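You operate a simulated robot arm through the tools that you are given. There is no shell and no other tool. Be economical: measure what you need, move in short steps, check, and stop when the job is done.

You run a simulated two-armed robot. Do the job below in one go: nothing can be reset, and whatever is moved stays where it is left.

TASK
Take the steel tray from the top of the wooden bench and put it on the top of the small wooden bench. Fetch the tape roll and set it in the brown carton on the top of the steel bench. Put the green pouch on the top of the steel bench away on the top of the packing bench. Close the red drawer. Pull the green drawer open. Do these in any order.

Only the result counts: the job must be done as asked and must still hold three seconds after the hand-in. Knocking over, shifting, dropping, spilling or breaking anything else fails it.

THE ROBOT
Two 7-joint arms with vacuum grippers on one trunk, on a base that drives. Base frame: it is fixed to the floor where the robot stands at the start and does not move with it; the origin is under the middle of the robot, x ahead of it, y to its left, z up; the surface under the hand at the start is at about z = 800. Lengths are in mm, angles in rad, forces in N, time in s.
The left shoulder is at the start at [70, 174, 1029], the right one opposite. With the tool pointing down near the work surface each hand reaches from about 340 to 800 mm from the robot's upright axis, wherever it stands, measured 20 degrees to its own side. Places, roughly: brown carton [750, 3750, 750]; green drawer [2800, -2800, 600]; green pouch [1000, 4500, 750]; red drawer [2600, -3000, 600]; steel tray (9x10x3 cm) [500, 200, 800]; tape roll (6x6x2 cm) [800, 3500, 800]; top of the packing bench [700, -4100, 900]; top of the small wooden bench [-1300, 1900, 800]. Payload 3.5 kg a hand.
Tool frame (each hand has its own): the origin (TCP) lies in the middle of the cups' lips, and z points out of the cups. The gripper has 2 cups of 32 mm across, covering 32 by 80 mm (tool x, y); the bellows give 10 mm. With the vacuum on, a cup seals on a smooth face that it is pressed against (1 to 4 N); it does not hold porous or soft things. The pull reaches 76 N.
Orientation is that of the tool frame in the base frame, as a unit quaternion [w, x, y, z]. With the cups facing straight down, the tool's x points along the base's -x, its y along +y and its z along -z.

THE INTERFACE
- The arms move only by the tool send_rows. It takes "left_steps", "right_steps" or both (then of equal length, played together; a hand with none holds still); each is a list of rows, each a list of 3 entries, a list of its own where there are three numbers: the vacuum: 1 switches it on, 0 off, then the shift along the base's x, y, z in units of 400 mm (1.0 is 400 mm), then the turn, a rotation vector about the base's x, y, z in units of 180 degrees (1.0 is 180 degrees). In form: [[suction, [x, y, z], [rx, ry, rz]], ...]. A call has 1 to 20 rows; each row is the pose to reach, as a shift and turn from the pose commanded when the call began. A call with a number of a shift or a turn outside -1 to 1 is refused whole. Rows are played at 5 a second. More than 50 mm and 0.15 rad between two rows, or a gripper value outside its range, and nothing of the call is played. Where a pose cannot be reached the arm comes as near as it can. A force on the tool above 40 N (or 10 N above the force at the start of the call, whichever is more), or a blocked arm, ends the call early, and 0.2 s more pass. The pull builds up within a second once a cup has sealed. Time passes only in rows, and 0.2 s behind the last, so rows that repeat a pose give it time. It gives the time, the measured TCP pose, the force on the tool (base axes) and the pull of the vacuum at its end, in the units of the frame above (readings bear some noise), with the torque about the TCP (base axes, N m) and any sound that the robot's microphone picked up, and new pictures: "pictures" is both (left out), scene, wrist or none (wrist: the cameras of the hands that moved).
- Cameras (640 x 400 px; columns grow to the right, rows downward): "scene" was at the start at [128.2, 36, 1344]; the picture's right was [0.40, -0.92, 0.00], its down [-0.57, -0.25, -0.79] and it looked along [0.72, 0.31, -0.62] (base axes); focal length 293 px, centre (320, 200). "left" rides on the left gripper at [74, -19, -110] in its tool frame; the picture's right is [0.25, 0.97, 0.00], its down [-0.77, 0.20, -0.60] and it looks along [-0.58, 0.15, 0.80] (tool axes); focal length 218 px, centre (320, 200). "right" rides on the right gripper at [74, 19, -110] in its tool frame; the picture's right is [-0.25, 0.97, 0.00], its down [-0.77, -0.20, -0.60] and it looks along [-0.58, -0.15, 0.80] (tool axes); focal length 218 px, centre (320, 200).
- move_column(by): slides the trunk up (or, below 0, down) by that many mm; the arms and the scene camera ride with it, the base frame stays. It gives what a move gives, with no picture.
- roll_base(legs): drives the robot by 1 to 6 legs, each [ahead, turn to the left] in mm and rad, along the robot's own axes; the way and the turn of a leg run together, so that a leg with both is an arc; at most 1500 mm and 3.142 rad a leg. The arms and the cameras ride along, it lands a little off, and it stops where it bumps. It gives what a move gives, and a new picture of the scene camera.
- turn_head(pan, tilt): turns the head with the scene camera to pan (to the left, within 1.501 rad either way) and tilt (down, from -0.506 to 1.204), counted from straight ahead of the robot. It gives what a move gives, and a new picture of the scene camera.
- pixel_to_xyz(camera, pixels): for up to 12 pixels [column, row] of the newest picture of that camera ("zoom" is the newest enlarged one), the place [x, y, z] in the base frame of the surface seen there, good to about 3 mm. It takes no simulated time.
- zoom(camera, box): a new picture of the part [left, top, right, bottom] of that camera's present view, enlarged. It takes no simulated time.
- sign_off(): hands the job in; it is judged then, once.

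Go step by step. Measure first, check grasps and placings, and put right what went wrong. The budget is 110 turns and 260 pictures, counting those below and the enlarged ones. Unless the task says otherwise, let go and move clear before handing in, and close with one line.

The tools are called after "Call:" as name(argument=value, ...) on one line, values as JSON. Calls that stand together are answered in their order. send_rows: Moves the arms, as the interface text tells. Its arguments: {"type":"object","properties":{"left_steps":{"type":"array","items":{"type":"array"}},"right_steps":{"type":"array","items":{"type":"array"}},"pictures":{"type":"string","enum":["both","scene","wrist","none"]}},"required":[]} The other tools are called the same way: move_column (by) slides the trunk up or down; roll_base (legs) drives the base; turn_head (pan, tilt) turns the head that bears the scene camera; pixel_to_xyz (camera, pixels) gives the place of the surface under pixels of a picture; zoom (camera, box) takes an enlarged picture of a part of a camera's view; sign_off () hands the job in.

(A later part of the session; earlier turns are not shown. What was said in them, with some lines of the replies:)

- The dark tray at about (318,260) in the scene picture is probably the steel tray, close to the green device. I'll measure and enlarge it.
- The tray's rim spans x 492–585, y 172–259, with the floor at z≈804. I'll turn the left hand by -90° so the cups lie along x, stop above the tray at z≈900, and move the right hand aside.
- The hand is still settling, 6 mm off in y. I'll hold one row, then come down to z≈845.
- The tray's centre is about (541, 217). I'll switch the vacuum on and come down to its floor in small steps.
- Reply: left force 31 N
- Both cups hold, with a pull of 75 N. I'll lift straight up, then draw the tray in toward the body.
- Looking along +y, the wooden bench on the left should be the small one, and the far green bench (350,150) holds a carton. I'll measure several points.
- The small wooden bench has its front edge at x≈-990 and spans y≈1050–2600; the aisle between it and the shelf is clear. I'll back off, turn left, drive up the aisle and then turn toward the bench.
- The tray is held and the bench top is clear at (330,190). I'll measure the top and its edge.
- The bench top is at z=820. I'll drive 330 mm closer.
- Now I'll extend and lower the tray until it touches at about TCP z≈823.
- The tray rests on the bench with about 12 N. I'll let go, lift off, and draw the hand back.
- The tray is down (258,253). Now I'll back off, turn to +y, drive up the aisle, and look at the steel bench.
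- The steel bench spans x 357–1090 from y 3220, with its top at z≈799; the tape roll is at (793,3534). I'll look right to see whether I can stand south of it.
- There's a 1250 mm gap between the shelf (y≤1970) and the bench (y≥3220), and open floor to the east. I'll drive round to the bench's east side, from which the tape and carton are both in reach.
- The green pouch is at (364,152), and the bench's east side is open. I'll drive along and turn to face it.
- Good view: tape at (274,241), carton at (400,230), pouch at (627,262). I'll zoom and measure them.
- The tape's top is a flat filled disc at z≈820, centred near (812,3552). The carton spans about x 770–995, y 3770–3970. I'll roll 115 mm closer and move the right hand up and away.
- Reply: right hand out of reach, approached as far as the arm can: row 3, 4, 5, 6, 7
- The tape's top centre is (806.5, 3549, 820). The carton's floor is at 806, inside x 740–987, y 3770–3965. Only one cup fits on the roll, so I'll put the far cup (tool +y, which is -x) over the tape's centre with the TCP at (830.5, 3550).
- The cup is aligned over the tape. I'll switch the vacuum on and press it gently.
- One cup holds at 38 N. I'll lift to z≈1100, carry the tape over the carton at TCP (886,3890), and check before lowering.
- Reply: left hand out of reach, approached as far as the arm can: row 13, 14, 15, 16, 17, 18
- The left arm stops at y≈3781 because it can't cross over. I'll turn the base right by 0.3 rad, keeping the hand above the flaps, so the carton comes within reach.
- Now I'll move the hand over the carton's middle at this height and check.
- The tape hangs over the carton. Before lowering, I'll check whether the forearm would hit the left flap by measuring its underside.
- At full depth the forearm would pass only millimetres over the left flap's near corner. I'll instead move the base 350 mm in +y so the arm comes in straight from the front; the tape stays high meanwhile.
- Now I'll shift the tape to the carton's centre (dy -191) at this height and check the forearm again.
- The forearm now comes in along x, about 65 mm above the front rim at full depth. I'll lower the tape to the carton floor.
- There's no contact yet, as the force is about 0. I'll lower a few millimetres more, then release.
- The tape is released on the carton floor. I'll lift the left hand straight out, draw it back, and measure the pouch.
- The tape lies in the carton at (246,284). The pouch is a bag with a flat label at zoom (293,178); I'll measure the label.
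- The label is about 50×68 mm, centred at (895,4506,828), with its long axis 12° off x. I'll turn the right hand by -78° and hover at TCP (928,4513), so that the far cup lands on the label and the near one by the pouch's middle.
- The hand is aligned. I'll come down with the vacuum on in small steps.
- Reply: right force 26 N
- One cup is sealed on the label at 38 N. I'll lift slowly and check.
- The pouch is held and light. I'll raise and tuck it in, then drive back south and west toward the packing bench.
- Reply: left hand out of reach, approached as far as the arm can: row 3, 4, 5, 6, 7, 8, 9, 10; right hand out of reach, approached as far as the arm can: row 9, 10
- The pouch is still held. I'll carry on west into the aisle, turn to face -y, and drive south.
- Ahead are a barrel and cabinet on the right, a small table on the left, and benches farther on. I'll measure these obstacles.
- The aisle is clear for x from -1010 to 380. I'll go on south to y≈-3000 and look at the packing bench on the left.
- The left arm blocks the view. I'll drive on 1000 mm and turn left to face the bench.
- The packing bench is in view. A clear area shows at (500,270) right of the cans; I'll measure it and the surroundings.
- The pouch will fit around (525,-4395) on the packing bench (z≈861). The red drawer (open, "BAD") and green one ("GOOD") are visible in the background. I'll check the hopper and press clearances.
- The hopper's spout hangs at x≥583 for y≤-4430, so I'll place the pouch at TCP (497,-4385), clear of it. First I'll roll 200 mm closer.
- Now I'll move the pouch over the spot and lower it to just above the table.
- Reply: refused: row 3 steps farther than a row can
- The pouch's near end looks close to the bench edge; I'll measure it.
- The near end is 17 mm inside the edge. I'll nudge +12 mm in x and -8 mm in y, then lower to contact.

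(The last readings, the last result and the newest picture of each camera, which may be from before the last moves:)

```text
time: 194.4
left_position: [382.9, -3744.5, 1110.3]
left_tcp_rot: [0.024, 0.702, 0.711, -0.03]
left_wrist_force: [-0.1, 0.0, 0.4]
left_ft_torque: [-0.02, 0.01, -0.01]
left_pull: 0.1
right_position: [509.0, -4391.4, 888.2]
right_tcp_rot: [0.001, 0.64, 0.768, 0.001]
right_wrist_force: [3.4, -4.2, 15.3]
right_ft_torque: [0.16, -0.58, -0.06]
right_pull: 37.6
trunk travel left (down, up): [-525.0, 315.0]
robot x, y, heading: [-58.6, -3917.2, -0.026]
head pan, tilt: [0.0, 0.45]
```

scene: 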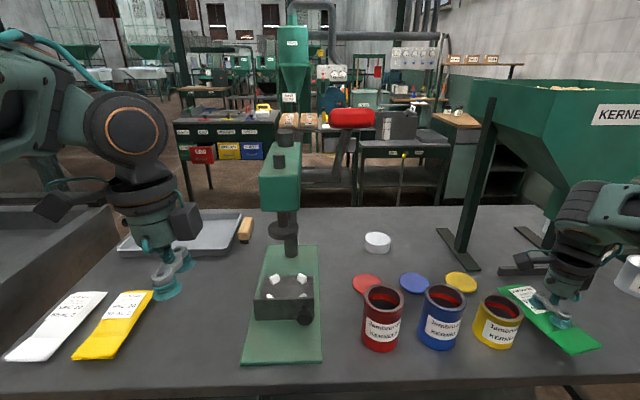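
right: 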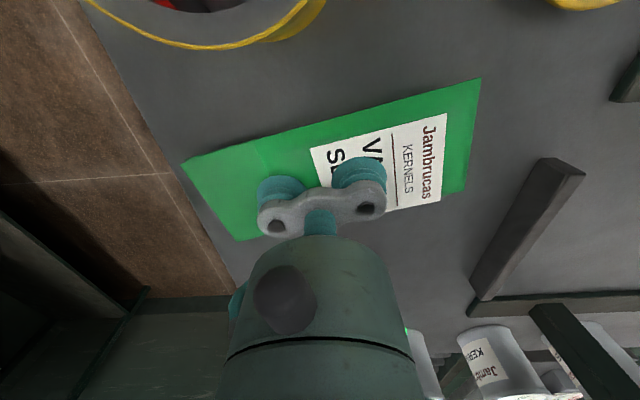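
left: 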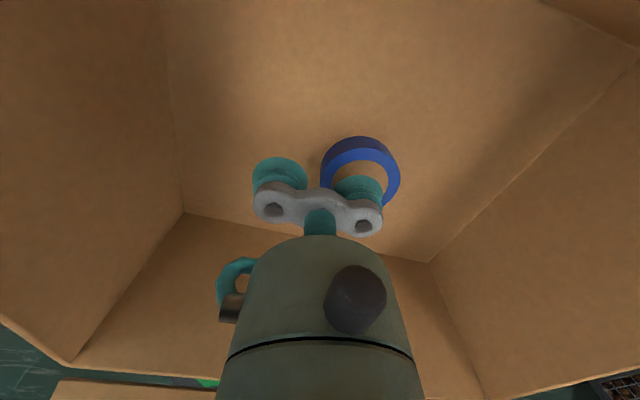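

The pouch is on the table with 15 N of contact. I'll release, lift, and draw back.

Call:
send_rows(right_steps=[[0, [0, 0, 0], [0, 0, 0]], [0, [0, 0, 0], [0, 0, 0]], [0, [0, 0, 0], [0, 0, 0]], [0, [0, 0, 0.02], [0, 0, 0]], [0, [0, 0, 0.06], [0, 0, 0]], [0, [0, 0, 0.14], [0, 0, 0]], [0, [0, 0, 0.24], [0, 0, 0]], [0, [0, 0, 0.34], [0, 0, 0]], [0, [0, 0, 0.44], [0, 0, 0]], [0, [0, 0, 0.54], [0, 0, 0]], [0, [-0.09, 0.068, 0.54], [0, 0, 0]], [0, [-0.18, 0.136, 0.54], [0, 0, 0]], [0, [-0.27, 0.204, 0.54], [0, 0, 0]], [0, [-0.36, 0.272, 0.54], [0, 0, 0]], [0, [-0.36, 0.272, 0.54], [0, 0, 0]]], pictures="scene")

```text
time: 197.6
left_position: [383.8, -3743.1, 1109.2]
left_tcp_rot: [0.024, 0.703, 0.711, -0.029]
left_wrist_force: [0.1, 0.6, 0.6]
left_ft_torque: [0.0, 0.02, -0.01]
left_pull: 0.1
right_position: [362.0, -4282.9, 1104.7]
right_tcp_rot: [0.001, 0.64, 0.768, -0.001]
right_wrist_force: [-1.0, 0.8, 1.1]
right_ft_torque: [-0.02, 0.04, -0.01]
right_pull: 0.0
trunk travel left (down, up): [-525.0, 315.0]
robot x, y, heading: [-61.7, -3918.7, -0.032]
head pan, tilt: [0.0, 0.45]
```

scene: 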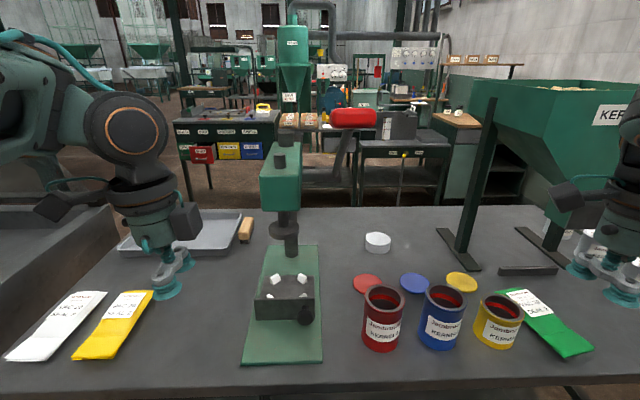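

The pouch lies flat at (545,322). Now I'll look at the drawer bench and measure it.

Call:
zoom(camera="scene", box=[160, 90, 320, 190])

Call:
pixel_to_xyz(camera="scene", pixels=[[184, 151], [202, 154], [229, 150], [252, 150], [176, 122], [278, 122], [210, 192], [191, 204], [200, 133], [350, 205], [330, 180], [270, 185]])

```text
4.00 times, centred on (240, 140) of scene
```

zoom: 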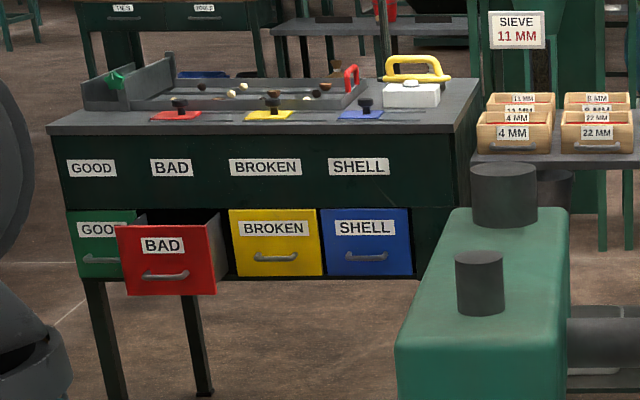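

```text
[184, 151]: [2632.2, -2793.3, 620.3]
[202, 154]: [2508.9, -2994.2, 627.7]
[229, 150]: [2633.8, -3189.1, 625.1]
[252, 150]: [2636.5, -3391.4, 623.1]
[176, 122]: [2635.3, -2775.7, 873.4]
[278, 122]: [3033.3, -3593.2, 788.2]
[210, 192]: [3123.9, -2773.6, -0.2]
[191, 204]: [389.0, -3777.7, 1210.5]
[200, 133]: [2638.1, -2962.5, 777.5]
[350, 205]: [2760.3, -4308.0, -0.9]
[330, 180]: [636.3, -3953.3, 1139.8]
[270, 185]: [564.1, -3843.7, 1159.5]
```

The drawer fronts lie at x≈2633 facing -x: green at y≈-2793, red at y≈-2994 pulled out to x≈2509. I'll back off, go north to y≈-2000 and look for a cross passage east.

Call:
roll_base(legs=[[-210, 0], [0, 1.603], [1450, 0], [450, 0], [0, -1.571]])

Call:
turn_head(pan=-0.15, tilt=0.35)

```text
time: 216.1
left_position: [116.9, -1803.9, 1110.7]
left_tcp_rot: [0.024, 0.675, 0.737, -0.029]
left_wrist_force: [0.0, 0.8, -0.7]
left_ft_torque: [0.03, 0.02, -0.01]
left_pull: 0.1
right_position: [136.3, -2343.3, 1104.5]
right_tcp_rot: [0.0, 0.611, 0.791, -0.001]
right_wrist_force: [-0.1, -0.8, 0.8]
right_ft_torque: [-0.03, 0.01, 0.04]
right_pull: 0.0
trunk travel left (down, up): [-525.0, 315.0]
robot x, y, heading: [-310.9, -2006.2, 0.045]
head pan, tilt: [0.0, 0.45]
```

scene: 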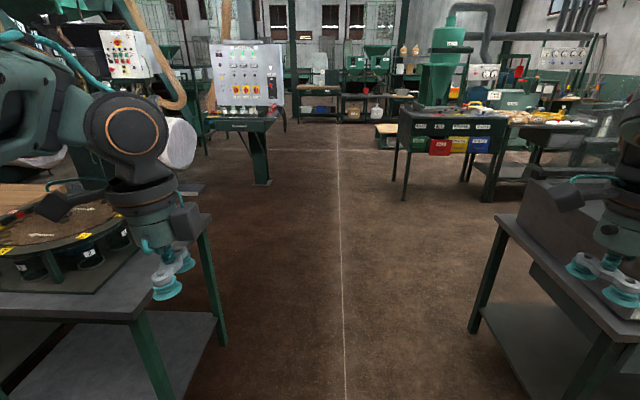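

```text
time: 216.8
left_position: [116.1, -1803.4, 1110.0]
left_tcp_rot: [0.023, 0.675, 0.737, -0.029]
left_wrist_force: [0.0, 1.1, -0.6]
left_ft_torque: [-0.04, -0.02, -0.01]
left_pull: 0.1
right_position: [136.8, -2342.4, 1104.2]
right_tcp_rot: [0.0, 0.612, 0.791, 0.0]
right_wrist_force: [-0.3, -0.6, -0.3]
right_ft_torque: [0.02, -0.02, -0.02]
right_pull: 0.2
trunk travel left (down, up): [-525.0, 315.0]
robot x, y, heading: [-313.1, -2008.1, 0.046]
head pan, tilt: [-0.15, 0.351]
```

scene: 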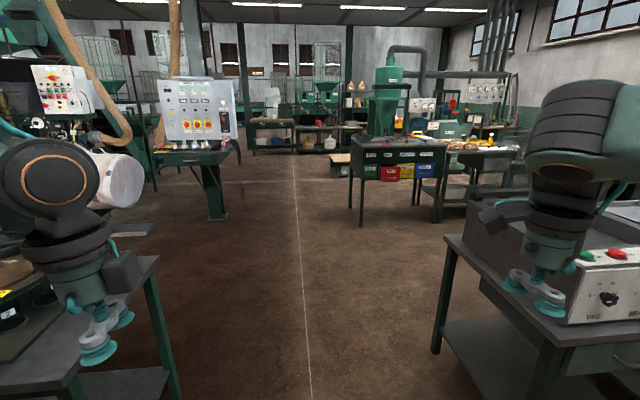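

A clear passage leads straight to the drawer bench. I'll measure the gap's edges.

Call:
pixel_to_xyz(camera="scene", pixels=[[178, 395], [155, 258], [445, 235], [437, 350], [420, 270], [215, 215], [350, 210], [361, 225], [355, 170], [400, 300], [415, 205]])

```text
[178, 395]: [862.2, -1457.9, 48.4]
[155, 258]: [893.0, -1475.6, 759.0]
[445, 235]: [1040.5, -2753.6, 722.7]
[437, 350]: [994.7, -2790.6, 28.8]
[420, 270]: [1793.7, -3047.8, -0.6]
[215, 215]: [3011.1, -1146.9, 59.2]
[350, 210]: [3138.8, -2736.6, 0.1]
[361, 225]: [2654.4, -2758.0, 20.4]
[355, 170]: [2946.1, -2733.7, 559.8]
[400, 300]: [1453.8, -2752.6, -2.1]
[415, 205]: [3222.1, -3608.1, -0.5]
```

The gap runs from y -1475 to -2750. I'll drive through it to x≈1750, south to y≈-2890, and turn to face the drawers.

Call:
roll_base(legs=[[0, -0.08], [1100, 0], [970, 0], [0, -1.537], [800, 0], [0, 1.571]])

Call:
turn_head(pan=0.0, tilt=0.6)

```text
time: 238.9
left_position: [2195.2, -2644.2, 1110.3]
left_tcp_rot: [0.024, 0.658, 0.752, -0.028]
left_wrist_force: [0.2, -0.3, -0.5]
left_ft_torque: [-0.01, 0.01, -0.01]
left_pull: 0.1
right_position: [2239.4, -3183.4, 1103.2]
right_tcp_rot: [0.0, 0.594, 0.804, 0.0]
right_wrist_force: [0.1, 0.4, 0.3]
right_ft_torque: [0.0, 0.0, 0.01]
right_pull: 0.0
trunk travel left (down, up): [-525.0, 315.0]
robot x, y, heading: [1778.9, -2863.9, 0.087]
head pan, tilt: [-0.15, 0.351]
```

scene: 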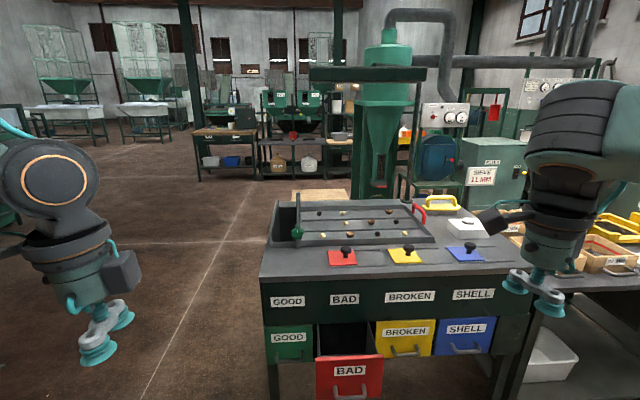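

```text
time: 239.7
left_position: [2196.4, -2643.6, 1110.2]
left_tcp_rot: [0.025, 0.659, 0.751, -0.027]
left_wrist_force: [-0.5, -0.3, 0.2]
left_ft_torque: [0.0, -0.01, -0.03]
left_pull: 0.0
right_position: [2239.5, -3182.2, 1104.0]
right_tcp_rot: [0.0, 0.594, 0.804, 0.0]
right_wrist_force: [1.1, -0.1, -0.3]
right_ft_torque: [0.01, 0.01, -0.04]
right_pull: 0.0
trunk travel left (down, up): [-525.0, 315.0]
robot x, y, heading: [1776.7, -2863.7, 0.089]
head pan, tilt: [0.0, 0.6]
```

scene: 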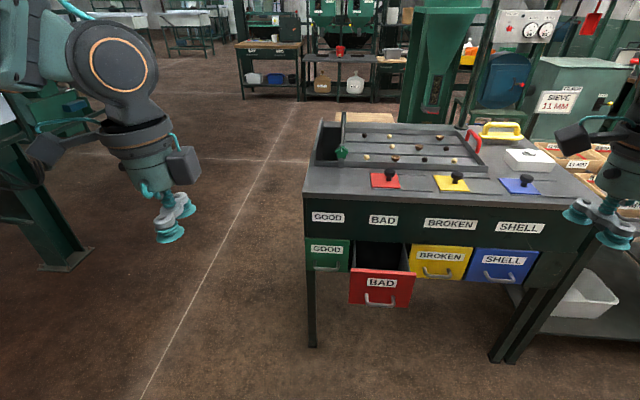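

Call:
zoom(camera="scene", box=[290, 200, 450, 320])

Call:
pixel_to_xyz(camera="scene", pixels=[[309, 241], [349, 241], [309, 270], [346, 270], [327, 249], [350, 272], [415, 275], [380, 283], [350, 302], [410, 306], [380, 301], [326, 269]])

```text
3.33 times, centred on (370, 260) of scene
```

zoom: 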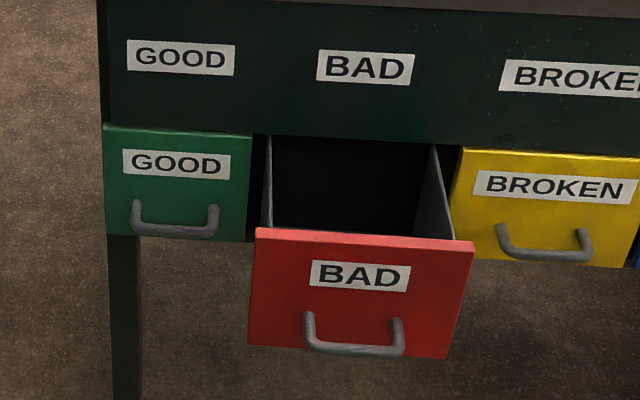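

```text
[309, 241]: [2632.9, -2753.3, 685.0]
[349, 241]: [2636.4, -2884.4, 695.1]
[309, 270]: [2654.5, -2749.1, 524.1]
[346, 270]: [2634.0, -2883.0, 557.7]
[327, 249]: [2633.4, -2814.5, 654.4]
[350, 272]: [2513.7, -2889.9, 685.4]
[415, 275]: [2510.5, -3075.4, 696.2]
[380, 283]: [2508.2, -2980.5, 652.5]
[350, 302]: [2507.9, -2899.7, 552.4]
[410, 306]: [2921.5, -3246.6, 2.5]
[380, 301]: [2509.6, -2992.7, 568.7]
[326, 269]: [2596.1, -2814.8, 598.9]
```

Green front: x 2633, y -2750…-2888, z 555–690, label at (−2815, z 654), handle below at z≈600. Red front is at x≈2509, centre y≈-2984. I'll reposition the base to about (1890,-2925) at heading 0 and lower the trunk by 330.

Call:
roll_base(legs=[[0, -0.589], [125, 0], [0, 0.5]])

Call:
move_column(by=-330)

```text
time: 243.9
left_position: [2324.2, -2739.5, 1110.6]
left_tcp_rot: [0.024, 0.691, 0.722, -0.028]
left_wrist_force: [0.2, -0.5, -0.2]
left_ft_torque: [-0.01, 0.02, -0.01]
left_pull: 0.1
right_position: [2320.0, -3280.0, 1103.9]
right_tcp_rot: [0.001, 0.627, 0.779, 0.0]
right_wrist_force: [0.2, 0.0, -0.8]
right_ft_torque: [0.0, 0.0, 0.0]
right_pull: 0.1
trunk travel left (down, up): [-525.0, 315.0]
robot x, y, heading: [1888.5, -2927.7, 0.004]
head pan, tilt: [0.0, 0.6]
```

scene: 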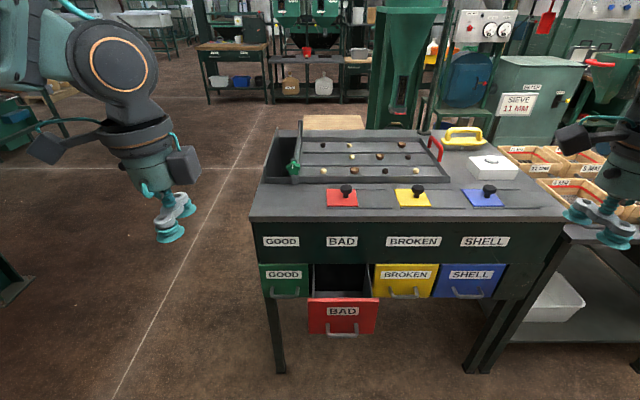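

```text
time: 247.2
left_position: [2324.5, -2741.1, 780.6]
left_tcp_rot: [0.024, 0.691, 0.722, -0.028]
left_wrist_force: [-0.3, 0.0, 0.2]
left_ft_torque: [0.01, -0.03, 0.0]
left_pull: 0.1
right_position: [2319.4, -3280.7, 774.3]
right_tcp_rot: [0.0, 0.628, 0.778, 0.0]
right_wrist_force: [0.1, -0.3, 0.0]
right_ft_torque: [-0.04, -0.03, 0.02]
right_pull: 0.1
trunk travel left (down, up): [-195.0, 645.0]
robot x, y, heading: [1889.9, -2929.6, 0.004]
head pan, tilt: [0.0, 0.6]
```

The trunk is lowered. Next I'll yaw both hands back to straight, with the right hand moving to the red drawer's y≈-2984, before pitching them forward.

Call:
send_rows(left_steps=[[0, [0, 0, 0], [0.0018, 0.0015, 0.0442]], [0, [0, 0, 0], [0.0036, 0.0031, 0.0884]], [0, [0, 0, 0], [0.0054, 0.0046, 0.1325]], [0, [0, 0, 0], [0.0072, 0.0061, 0.1767]], [0, [0, 0, 0], [0.009, 0.0077, 0.2209]], [0, [0, 0, 0], [0.0107, 0.0092, 0.2651]], [0, [0, 0, 0], [0.0125, 0.0108, 0.3093]], [0, [0, 0, 0], [0.0143, 0.0123, 0.3535]], [0, [0, 0, 0], [0.0161, 0.0138, 0.3976]], [0, [0, 0, 0], [0.0179, 0.0154, 0.4418]], [0, [0, 0, 0], [0.0197, 0.0169, 0.486]], [0, [0, 0, 0], [0.0197, 0.0169, 0.486]]], right_steps=[[0, [0, 0.067, 0], [0, 0, 0.0393]], [0, [0, 0.134, 0], [0, 0, 0.0785]], [0, [0, 0.202, 0], [0, 0, 0.1178]], [0, [0, 0.269, 0], [0, 0, 0.1571]], [0, [0, 0.336, 0], [0, 0, 0.1964]], [0, [0, 0.404, 0], [0, 0, 0.2356]], [0, [0, 0.471, 0], [0, 0, 0.2749]], [0, [0, 0.538, 0], [0, 0, 0.3142]], [0, [0, 0.605, 0], [0, 0, 0.3535]], [0, [0, 0.673, 0], [0, 0, 0.3927]], [0, [0, 0.74, 0], [0, 0, 0.432]], [0, [0, 0.74, 0], [0, 0, 0.432]]], pictures="scene")

```text
time: 249.8
left_position: [2326.6, -2731.8, 781.3]
left_tcp_rot: [-0.002, -0.006, 1.0, -0.023]
left_wrist_force: [0.6, -0.7, -1.1]
left_ft_torque: [0.01, -0.01, -0.02]
left_pull: 0.1
right_position: [2322.0, -2982.7, 772.0]
right_tcp_rot: [-0.001, 0.0, 1.0, 0.0]
right_wrist_force: [0.4, -0.4, -0.4]
right_ft_torque: [0.0, 0.02, 0.0]
right_pull: 0.0
trunk travel left (down, up): [-195.0, 645.0]
robot x, y, heading: [1889.4, -2928.1, -0.002]
head pan, tilt: [0.0, 0.6]
```

scene: 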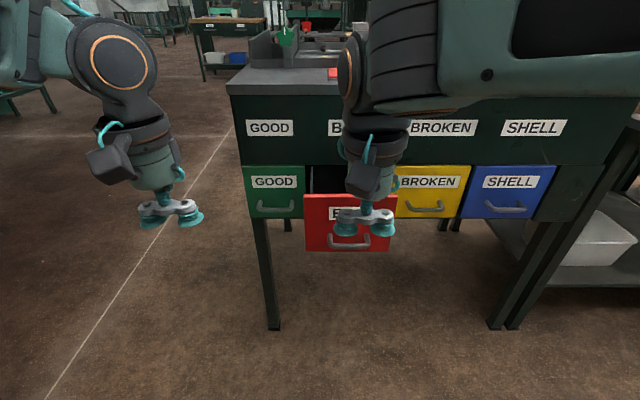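

Now I'll pitch the right hand forward (-90° about y) while moving to x≈2440, z≈655, in front of the red drawer.

Call:
send_rows(right_steps=[[0, [0.027, 0, -0.0266], [0, -0.0455, 0]], [0, [0.054, 0, -0.053], [0, -0.0909, 0]], [0, [0.08, 0, -0.08], [0, -0.1364, 0]], [0, [0.107, 0, -0.106], [0, -0.1818, 0]], [0, [0.134, 0, -0.133], [0, -0.2273, 0]], [0, [0.161, 0, -0.16], [0, -0.2727, 0]], [0, [0.188, 0, -0.186], [0, -0.3182, 0]], [0, [0.215, 0, -0.213], [0, -0.3636, 0]], [0, [0.241, 0, -0.239], [0, -0.4091, 0]], [0, [0.268, 0, -0.266], [0, -0.4545, 0]], [0, [0.295, 0, -0.2925], [0, -0.5, 0]], [0, [0.295, 0, -0.2925], [0, -0.5, 0]], [0, [0.295, 0, -0.2925], [0, -0.5, 0]]])

```text
time: 252.8
left_position: [2325.9, -2733.0, 783.9]
left_tcp_rot: [0.0, -0.004, 1.0, -0.024]
left_wrist_force: [0.4, 0.2, 0.4]
left_ft_torque: [-0.01, 0.02, -0.02]
left_pull: 0.1
right_position: [2470.5, -3018.5, 691.1]
right_tcp_rot: [0.706, 0.053, 0.706, 0.009]
right_wrist_force: [0.2, -0.1, -0.3]
right_ft_torque: [0.01, -0.01, 0.01]
right_pull: 0.0
right hand out of reach, approached as far as the arm can: row 11, 12, 13
trunk travel left (down, up): [-195.0, 645.0]
robot x, y, heading: [1892.7, -2926.7, -0.002]
head pan, tilt: [0.0, 0.6]
stopped in row 13 (right hand): the arm was blocked; the commanded pose is now the measured one
```

scene: 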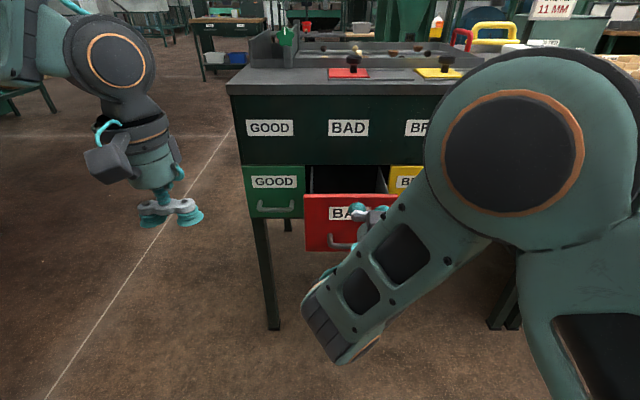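
right: 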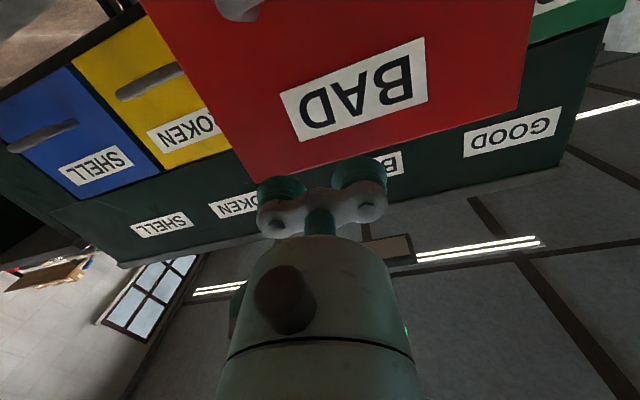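

The hand is at (2470,-3018,691), pitched forward but at its fold limit. I'll move toward the drawer where it has more room: to (2495,-2990,665), correcting the small tilt.

Call:
send_rows(right_steps=[[0, [0.02, 0.02, -0.02], [-0.009, 0, 0.006]], [0, [0.04, 0.045, -0.04], [-0.018, 0, 0.013]], [0, [0.0625, 0.07, -0.065], [-0.0279, 0, 0.0198]], [0, [0.0625, 0.07, -0.065], [-0.0279, 0, 0.0198]]], pictures="wrist")

```text
time: 254.0
left_position: [2326.2, -2732.7, 784.6]
left_tcp_rot: [-0.001, -0.004, 1.0, -0.025]
left_wrist_force: [-0.2, -1.2, -0.4]
left_ft_torque: [-0.01, -0.04, -0.02]
left_pull: 0.1
right_position: [2504.7, -3016.5, 674.7]
right_tcp_rot: [0.705, 0.041, 0.708, 0.005]
right_wrist_force: [-0.1, -0.3, 0.0]
right_ft_torque: [-0.01, 0.01, -0.01]
right_pull: 0.1
trunk travel left (down, up): [-195.0, 645.0]
robot x, y, heading: [1889.9, -2929.3, 0.004]
head pan, tilt: [0.0, 0.6]
stopped in row 4 (right hand): the arm was blocked; the commanded pose is now the measured one
```

right: 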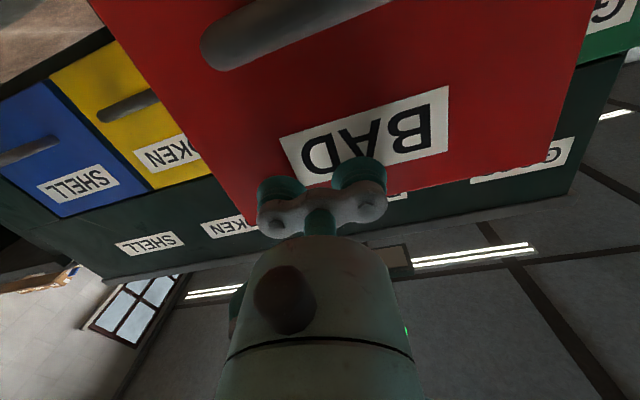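

The arm won't go further left but is now at (2505,-3016,675), touching the upper part of the red front. I'll push along +x.

Call:
send_rows(right_steps=[[0, [0.03, 0, 0], [0, 0, 0]], [0, [0.07, 0, 0], [0, 0, 0]], [0, [0.11, 0, 0], [0, 0, 0]], [0, [0.15, 0, 0], [0, 0, 0]], [0, [0.19, 0, 0], [0, 0, 0]], [0, [0.23, 0, 0], [0, 0, 0]], [0, [0.26, 0, 0], [0, 0, 0]], [0, [0.29, 0, 0], [0, 0, 0]]])

```text
time: 255.8
left_position: [2326.7, -2731.0, 783.2]
left_tcp_rot: [-0.001, -0.005, 1.0, -0.025]
left_wrist_force: [0.5, 0.6, 0.3]
left_ft_torque: [0.01, 0.0, 0.04]
left_pull: 0.2
right_position: [2620.1, -3015.2, 675.7]
right_tcp_rot: [0.706, 0.038, 0.707, 0.004]
right_wrist_force: [-0.2, 0.0, 0.3]
right_ft_torque: [-0.06, 0.0, 0.03]
right_pull: 0.0
trunk travel left (down, up): [-195.0, 645.0]
robot x, y, heading: [1886.5, -2926.0, 0.007]
head pan, tilt: [0.0, 0.6]
```

scene: 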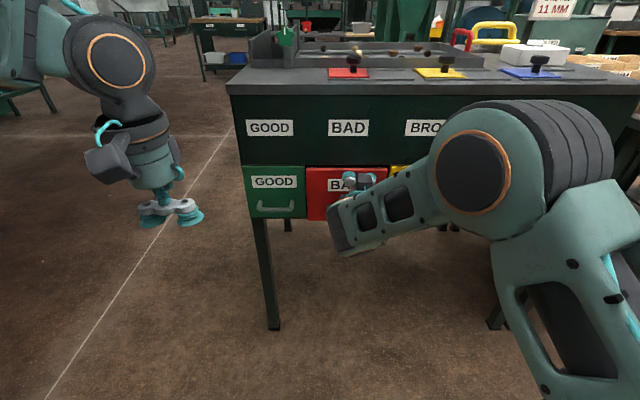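
right: 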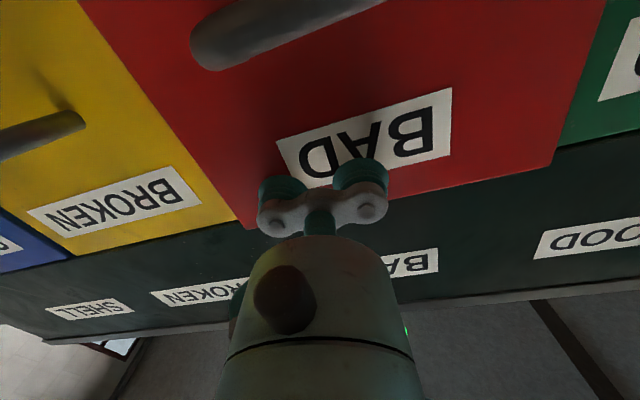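

The drawer is moving in and sits at about x=2622. I'll push on until it reaches its stop.

Call:
send_rows(right_steps=[[0, [0.015, 0, 0], [0, 0, 0]], [0, [0.025, 0, 0], [0, 0, 0]], [0, [0.035, 0, 0], [0, 0, 0]], [0, [0.045, 0, 0], [0, 0, 0]], [0, [0.05, 0, 0], [0, 0, 0]], [0, [0.05, 0, 0], [0, 0, 0]]], pictures="wrist")

Call:
pixel_to_xyz(camera="scene", pixels=[[320, 185], [340, 172], [315, 205], [290, 175], [395, 175]])

```text
time: 257.2
left_position: [2324.8, -2733.0, 783.5]
left_tcp_rot: [-0.002, -0.005, 1.0, -0.024]
left_wrist_force: [-1.8, 0.4, 0.3]
left_ft_torque: [0.01, -0.04, 0.0]
left_pull: 0.1
right_position: [2640.1, -3013.5, 675.4]
right_tcp_rot: [0.706, 0.039, 0.707, 0.005]
right_wrist_force: [-2.6, -1.0, 0.2]
right_ft_torque: [-0.02, 0.02, 0.03]
right_pull: 0.0
trunk travel left (down, up): [-195.0, 645.0]
robot x, y, heading: [1889.0, -2925.9, 0.003]
head pan, tilt: [0.0, 0.6]
```

right: 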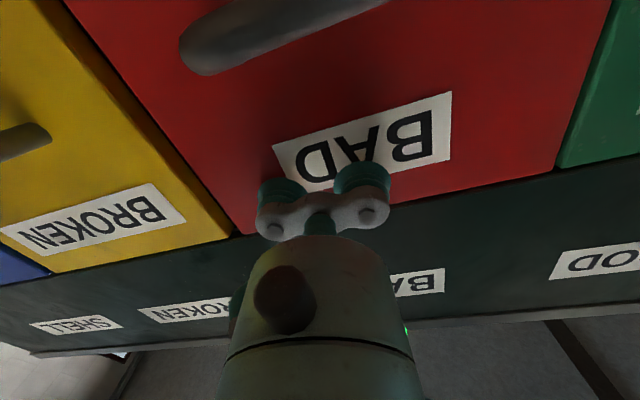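

```text
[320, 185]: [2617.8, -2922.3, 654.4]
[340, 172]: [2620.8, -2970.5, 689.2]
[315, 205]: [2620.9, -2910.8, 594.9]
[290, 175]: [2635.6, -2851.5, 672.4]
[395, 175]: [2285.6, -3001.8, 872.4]
```

Call:
send_rows(right_steps=[[0, [0.008, 0, 0], [0, 0, 0]], [0, [0.016, 0, 0], [0, 0, 0]], [0, [0.02, 0, 0], [0, 0, 0]], [0, [0.02, 0, 0], [0, 0, 0]]], pictures="scene")

Call:
pixel_to_xyz(camera="scene", pixels=[[320, 185], [340, 172], [315, 200], [290, 175], [270, 190], [400, 175]])

```text
time: 258.2
left_position: [2325.6, -2733.0, 784.4]
left_tcp_rot: [0.0, -0.004, 1.0, -0.024]
left_wrist_force: [-0.6, 0.8, 0.6]
left_ft_torque: [0.01, 0.03, -0.02]
left_pull: 0.1
right_position: [2648.2, -3015.0, 675.1]
right_tcp_rot: [0.706, 0.039, 0.707, 0.004]
right_wrist_force: [-14.1, -1.5, -2.5]
right_ft_torque: [-0.13, -0.09, 0.0]
right_pull: 0.0
trunk travel left (down, up): [-195.0, 645.0]
robot x, y, heading: [1888.8, -2927.1, 0.005]
head pan, tilt: [0.0, 0.6]
```

scene: 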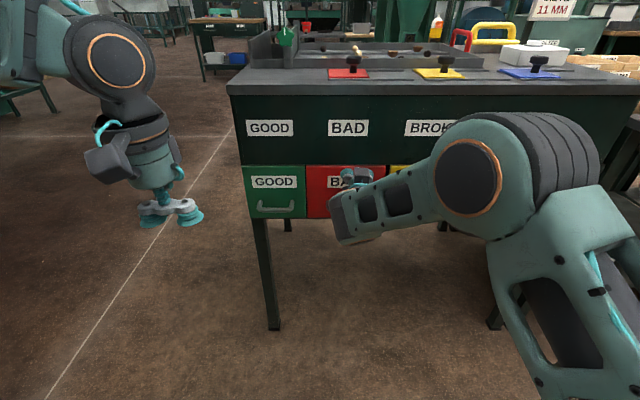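

```text
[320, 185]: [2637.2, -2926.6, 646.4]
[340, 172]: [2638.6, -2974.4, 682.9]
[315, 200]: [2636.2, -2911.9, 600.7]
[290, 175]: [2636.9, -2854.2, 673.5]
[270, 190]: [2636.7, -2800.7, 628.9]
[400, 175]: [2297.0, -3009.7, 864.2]
```

The red drawer is at its stop, flush at x≈2637 with a 14 N reaction. I'll draw the right hand back and pitch the left hand forward to a point in front of the green drawer's label.

Call:
send_rows(right_steps=[[0, [-0.03, 0, 0], [0, 0, 0]], [0, [-0.08, 0, 0], [0, 0, 0]], [0, [-0.14, -0.02, 0], [0, 0, 0]], [0, [-0.2, -0.06, 0], [0, 0, 0]], [0, [-0.26, -0.11, 0], [0, 0, 0]], [0, [-0.3, -0.16, 0], [0, 0, 0]], [0, [-0.3, -0.21, 0], [0, 0, 0]], [0, [-0.3, -0.26, 0], [0, 0, 0]], [0, [-0.3, -0.26, 0], [0, 0, 0]], [0, [-0.3, -0.26, 0], [0, 0, 0]], [0, [-0.3, -0.26, 0], [0, 0, 0]], [0, [-0.3, -0.26, 0], [0, 0, 0]], [0, [-0.3, -0.26, 0], [0, 0, 0]]], left_steps=[[0, [0.046, -0.019, -0.028], [0.0013, -0.0455, 0.0009]], [0, [0.093, -0.038, -0.056], [0.0025, -0.0909, 0.0018]], [0, [0.139, -0.057, -0.084], [0.0038, -0.1364, 0.0027]], [0, [0.185, -0.075, -0.112], [0.0051, -0.1818, 0.0036]], [0, [0.232, -0.094, -0.14], [0.0064, -0.2273, 0.0045]], [0, [0.278, -0.113, -0.168], [0.0076, -0.2727, 0.0055]], [0, [0.325, -0.132, -0.196], [0.0089, -0.3182, 0.0064]], [0, [0.371, -0.151, -0.224], [0.0102, -0.3636, 0.0073]], [0, [0.417, -0.17, -0.252], [0.0115, -0.4091, 0.0082]], [0, [0.464, -0.189, -0.28], [0.0127, -0.4545, 0.0091]], [0, [0.51, -0.2075, -0.3075], [0.014, -0.5, 0.01]], [0, [0.51, -0.2075, -0.3075], [0.014, -0.5, 0.01]], [0, [0.51, -0.2075, -0.3075], [0.014, -0.5, 0.01]]])

```text
time: 261.2
left_position: [2538.1, -2783.9, 666.9]
left_tcp_rot: [0.705, -0.046, 0.708, -0.004]
left_wrist_force: [-0.9, 1.3, 0.5]
left_ft_torque: [-0.01, -0.06, -0.06]
left_pull: 0.0
left hand out of reach, approached as far as the arm can: row 1, 2, 3, 4, 5, 6, 7
right_position: [2525.9, -3119.0, 674.5]
right_tcp_rot: [0.706, 0.038, 0.707, 0.005]
right_wrist_force: [-0.9, -0.6, 0.2]
right_ft_torque: [-0.01, 0.0, -0.01]
right_pull: 0.1
trunk travel left (down, up): [-195.0, 645.0]
robot x, y, heading: [1889.7, -2928.6, 0.002]
head pan, tilt: [0.0, 0.6]
stopped in row 13 (left hand): the arm was blocked; the commanded pose is now the measured one
```

scene: 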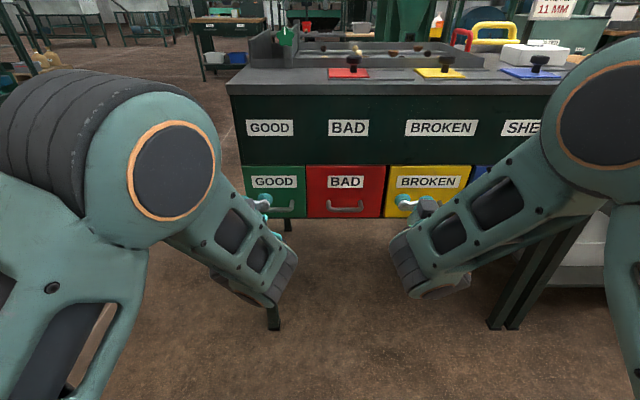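
right: 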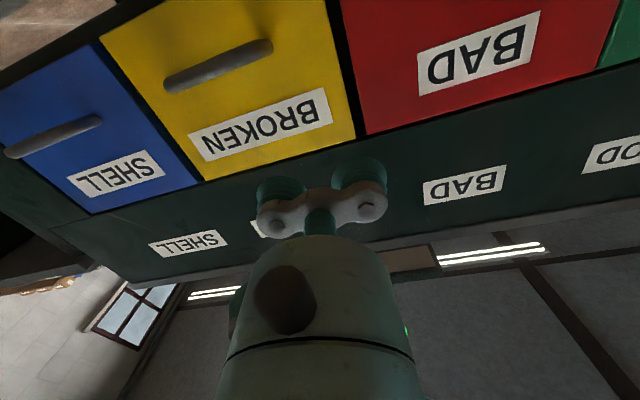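
left: 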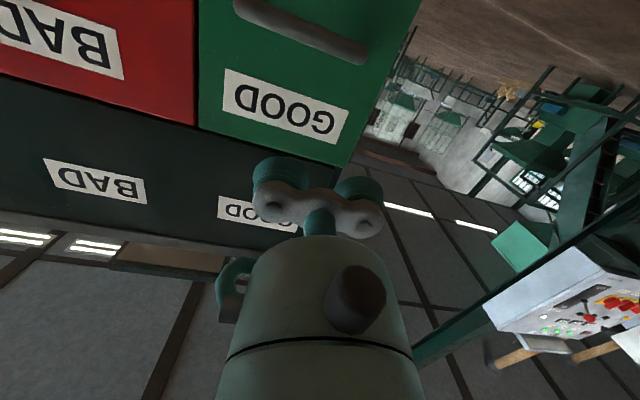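

The left hand is at (2538,-2784,667), yawed 3.4° outward and blocked from going further in. Turning the base right by 0.055 rad fixes both: it puts the TCP at about y=-2820 and straightens the tool.

Call:
roll_base(legs=[[0, -0.055]])

Call:
send_rows(left_steps=[[0, [0, 0, 0], [0, 0, 0]]], pictures="wrist")

```text
time: 262.0
left_position: [2545.2, -2820.9, 666.7]
left_tcp_rot: [0.705, -0.025, 0.708, -0.024]
left_wrist_force: [0.3, 0.5, -0.2]
left_ft_torque: [-0.04, 0.02, -0.01]
left_pull: 0.1
right_position: [2515.4, -3153.5, 674.2]
right_tcp_rot: [0.706, 0.058, 0.706, -0.014]
right_wrist_force: [-0.2, 0.2, -0.2]
right_ft_torque: [0.0, -0.02, -0.02]
right_pull: 0.0
trunk travel left (down, up): [-195.0, 645.0]
robot x, y, heading: [1887.1, -2927.1, -0.056]
head pan, tilt: [0.0, 0.6]
```

scene: 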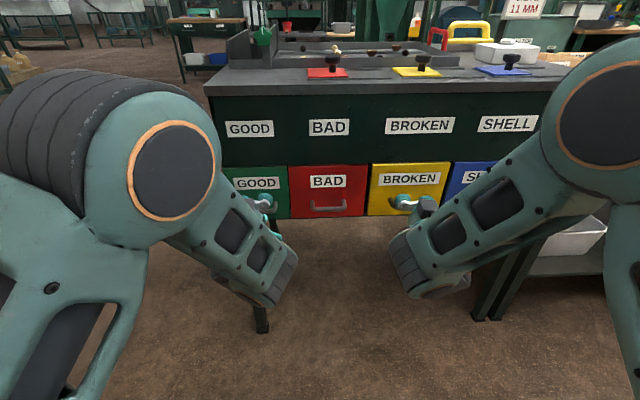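

```text
time: 262.4
left_position: [2546.6, -2820.0, 666.1]
left_tcp_rot: [0.705, -0.028, 0.708, -0.025]
left_wrist_force: [0.1, 0.1, -0.2]
left_ft_torque: [-0.01, 0.0, 0.02]
left_pull: 0.1
right_position: [2515.4, -3153.8, 673.4]
right_tcp_rot: [0.706, 0.058, 0.706, -0.016]
right_wrist_force: [-0.2, -0.9, -0.4]
right_ft_torque: [0.01, 0.03, 0.0]
right_pull: 0.1
trunk travel left (down, up): [-195.0, 645.0]
robot x, y, heading: [1883.5, -2928.5, -0.056]
head pan, tilt: [0.0, 0.6]
```

left: 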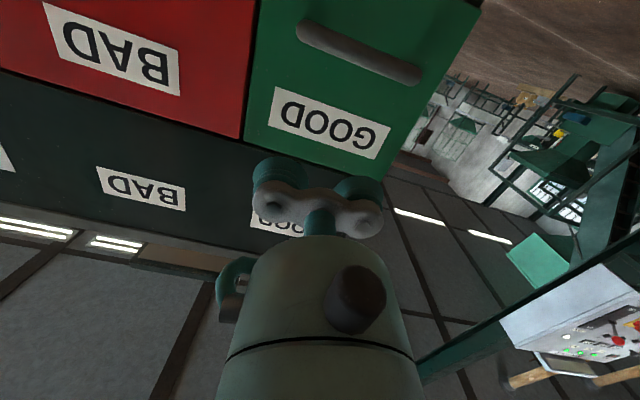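

Aligned. I'll advance with the vacuum on at z≈658 and press on the green front.

Call:
send_rows(left_steps=[[1, [0.05, 0, -0.02], [0, 0, 0]], [1, [0.11, 0, -0.02], [0, 0, 0]], [1, [0.17, 0, -0.02], [0, 0, 0]], [1, [0.205, 0, -0.02], [0, 0, 0]], [1, [0.22, 0, -0.02], [0, 0, 0]], [1, [0.232, 0, -0.02], [0, 0, 0]], [1, [0.24, 0, -0.02], [0, 0, 0]], [1, [0.24, 0, -0.02], [0, 0, 0]], [1, [0.24, 0, -0.02], [0, 0, 0]]], pictures="wrist")

```text
time: 264.0
left_position: [2638.5, -2821.6, 658.2]
left_tcp_rot: [0.704, -0.025, 0.709, -0.026]
left_wrist_force: [-15.8, -0.4, 6.6]
left_ft_torque: [-0.16, -0.36, 0.27]
left_pull: 75.5
right_position: [2512.6, -3152.0, 676.5]
right_tcp_rot: [0.707, 0.058, 0.705, -0.015]
right_wrist_force: [-1.1, 0.7, 0.2]
right_ft_torque: [0.02, -0.01, -0.04]
right_pull: 0.0
trunk travel left (down, up): [-195.0, 645.0]
robot x, y, heading: [1883.8, -2928.1, -0.048]
head pan, tilt: [0.0, 0.6]
stopped in row 8 (left hand): the force on the tool passed its limit at 42 N (the readings are from after the stop); the commanded pose is now the measured one
```

left: 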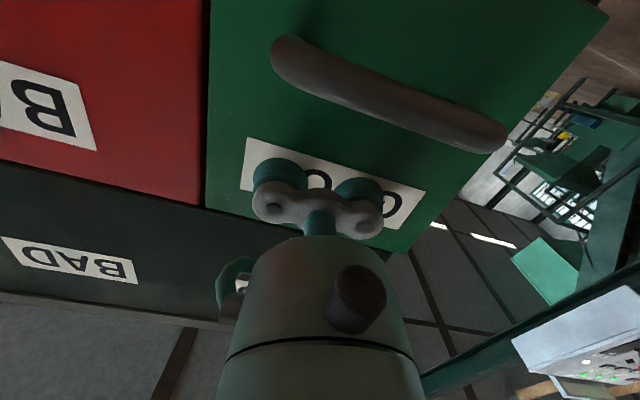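

Both cups sealed at 75 N. I'll pull the drawer toward -x with the arm first.

Call:
send_rows(left_steps=[[1, [-0.015, 0, 0], [0, 0, 0]], [1, [-0.035, 0, 0], [0, 0, 0]], [1, [-0.06, 0, 0], [0, 0, 0]], [1, [-0.09, 0, 0], [0, 0, 0]], [1, [-0.12, 0, 0], [0, 0, 0]], [1, [-0.15, 0, 0], [0, 0, 0]], [1, [-0.18, 0, 0], [0, 0, 0]], [1, [-0.21, 0, 0], [0, 0, 0]], [1, [-0.21, 0, 0], [0, 0, 0]]])

```text
time: 266.0
left_position: [2551.6, -2821.8, 659.5]
left_tcp_rot: [0.704, -0.025, 0.709, -0.023]
left_wrist_force: [0.0, 2.3, 23.3]
left_ft_torque: [0.05, -0.01, -0.04]
left_pull: 75.1
right_position: [2512.4, -3152.6, 676.3]
right_tcp_rot: [0.707, 0.057, 0.705, -0.014]
right_wrist_force: [0.7, -0.6, 0.4]
right_ft_torque: [0.04, -0.03, -0.05]
right_pull: 0.1
trunk travel left (down, up): [-195.0, 645.0]
robot x, y, heading: [1886.2, -2928.8, -0.047]
head pan, tilt: [0.0, 0.6]
```

scene: 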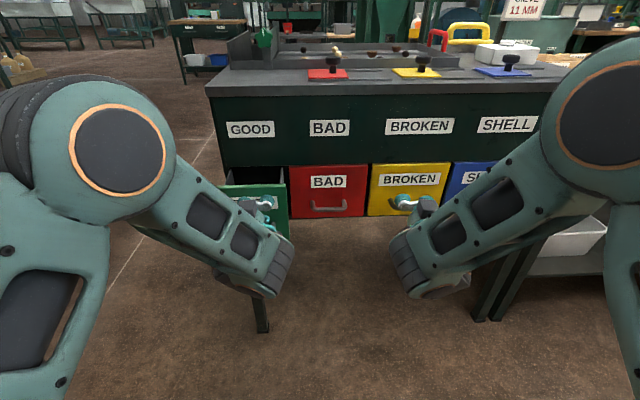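
left: 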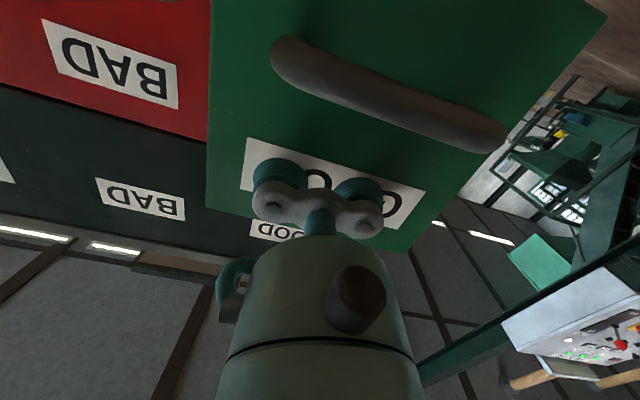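

The drawer is open by about 87 mm, with some vertical side load (23 N). I'll relieve it slightly upward, then back the base 90 mm to open it further.

Call:
send_rows(left_steps=[[1, [0, 0, 0.004], [0, 0, 0]], [1, [0, 0, 0.008], [0, 0, 0]], [1, [0, 0, 0.008], [0, 0, 0]]], pictures="none")

Call:
roll_base(legs=[[-90, 0]])

```text
time: 266.8
left_position: [2553.8, -2821.6, 658.6]
left_tcp_rot: [0.702, -0.025, 0.711, -0.026]
left_wrist_force: [-2.0, 0.1, 7.5]
left_ft_torque: [0.56, -0.23, 0.17]
left_pull: 75.8
right_position: [2514.1, -3153.7, 674.8]
right_tcp_rot: [0.706, 0.058, 0.705, -0.014]
right_wrist_force: [0.4, 0.0, -1.0]
right_ft_torque: [-0.02, 0.01, 0.0]
right_pull: 0.0
trunk travel left (down, up): [-195.0, 645.0]
robot x, y, heading: [1884.1, -2927.1, -0.053]
head pan, tilt: [0.0, 0.6]
```

```text
time: 267.9
left_position: [2465.6, -2818.9, 658.9]
left_tcp_rot: [0.702, -0.025, 0.711, -0.025]
left_wrist_force: [-0.8, -32.1, -3.3]
left_ft_torque: [-0.11, -0.11, -0.03]
left_pull: 75.3
right_position: [2424.7, -3150.2, 673.0]
right_tcp_rot: [0.706, 0.058, 0.706, -0.013]
right_wrist_force: [-0.1, 1.2, 0.5]
right_ft_torque: [0.0, 0.03, -0.02]
right_pull: 0.0
trunk travel left (down, up): [-195.0, 645.0]
robot x, y, heading: [1798.1, -2919.7, -0.055]
head pan, tilt: [0.0, 0.6]
```

scene: 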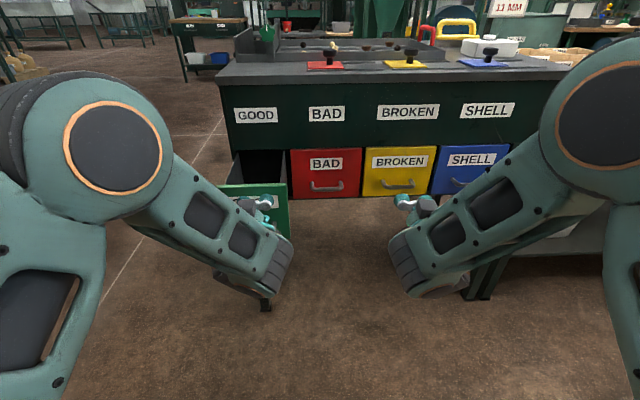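

The green drawer is out by about 172 mm. I'll ease the sideways load, release the vacuum, and then back away along -x.

Call:
send_rows(left_steps=[[1, [0, -0.006, 0], [0, 0, 0]], [1, [0, -0.012, 0], [0, 0, 0]], [1, [0, -0.012, 0], [0, 0, 0]], [0, [0, -0.012, 0], [0, 0, 0]], [0, [0, -0.012, 0], [0, 0, 0]], [0, [0, -0.012, 0], [0, 0, 0]], [0, [0, -0.012, 0], [0, 0, 0]]], pictures="none")

Call:
roll_base(legs=[[-60, 0], [-250, 0]])

```text
time: 269.5
left_position: [2464.6, -2822.9, 659.2]
left_tcp_rot: [0.702, -0.025, 0.711, -0.026]
left_wrist_force: [-0.1, -0.4, -0.8]
left_ft_torque: [0.0, 0.0, -0.01]
left_pull: 0.0
right_position: [2423.7, -3148.9, 673.4]
right_tcp_rot: [0.706, 0.059, 0.706, -0.015]
right_wrist_force: [0.1, 0.1, -0.7]
right_ft_torque: [-0.01, 0.0, -0.03]
right_pull: 0.2
trunk travel left (down, up): [-195.0, 645.0]
robot x, y, heading: [1798.1, -2919.9, -0.052]
head pan, tilt: [0.0, 0.6]
```

```text
time: 271.9
left_position: [2165.2, -2805.4, 659.3]
left_tcp_rot: [0.703, -0.025, 0.711, -0.026]
left_wrist_force: [-0.7, 0.6, 0.2]
left_ft_torque: [-0.01, -0.01, 0.02]
left_pull: 0.0
right_position: [2126.4, -3132.1, 674.5]
right_tcp_rot: [0.706, 0.057, 0.706, -0.014]
right_wrist_force: [-1.2, -0.2, 0.4]
right_ft_torque: [-0.01, 0.0, -0.02]
right_pull: 0.1
trunk travel left (down, up): [-195.0, 645.0]
robot x, y, heading: [1499.2, -2907.1, -0.052]
head pan, tilt: [0.0, 0.6]
```

scene: 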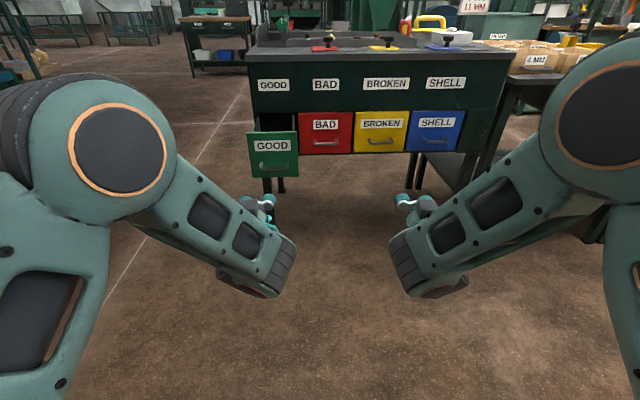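

Call:
pixel_to_xyz(camera="scene", pixels=[[285, 165], [315, 140], [345, 120], [370, 140], [440, 135], [262, 155]])

Call:
zoom(camera="scene", box=[230, 40, 490, 203])

```text
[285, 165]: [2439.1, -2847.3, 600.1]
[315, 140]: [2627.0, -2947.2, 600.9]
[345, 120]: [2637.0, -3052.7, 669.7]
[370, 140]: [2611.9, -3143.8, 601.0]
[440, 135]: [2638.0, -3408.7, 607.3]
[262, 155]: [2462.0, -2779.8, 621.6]
```

```text
2.45 times, centred on (360, 122) of scene
```

zoom: 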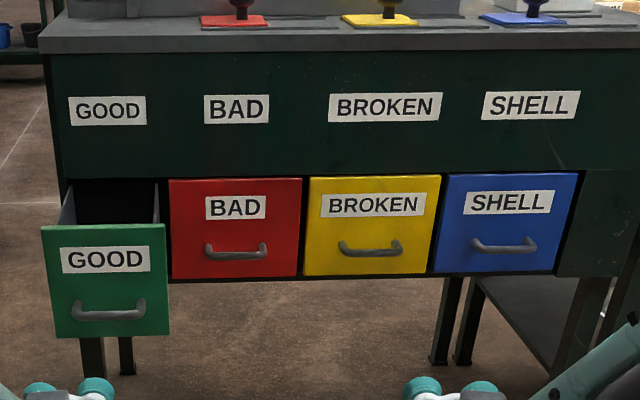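

Red is closed flush with the others at x≈2637, green stands open at x≈2462, and the tray, tape and pouch were all placed and released. Both hands are clear, so I'm handing in.

Call:
sign_off()

```text
The job is handed in.
```

All five jobs are done and handed in: the tray is on the small wooden bench, the tape roll is in the brown carton, the green pouch is on the packing bench, the red drawer is closed, and the green drawer is open about 17 cm.
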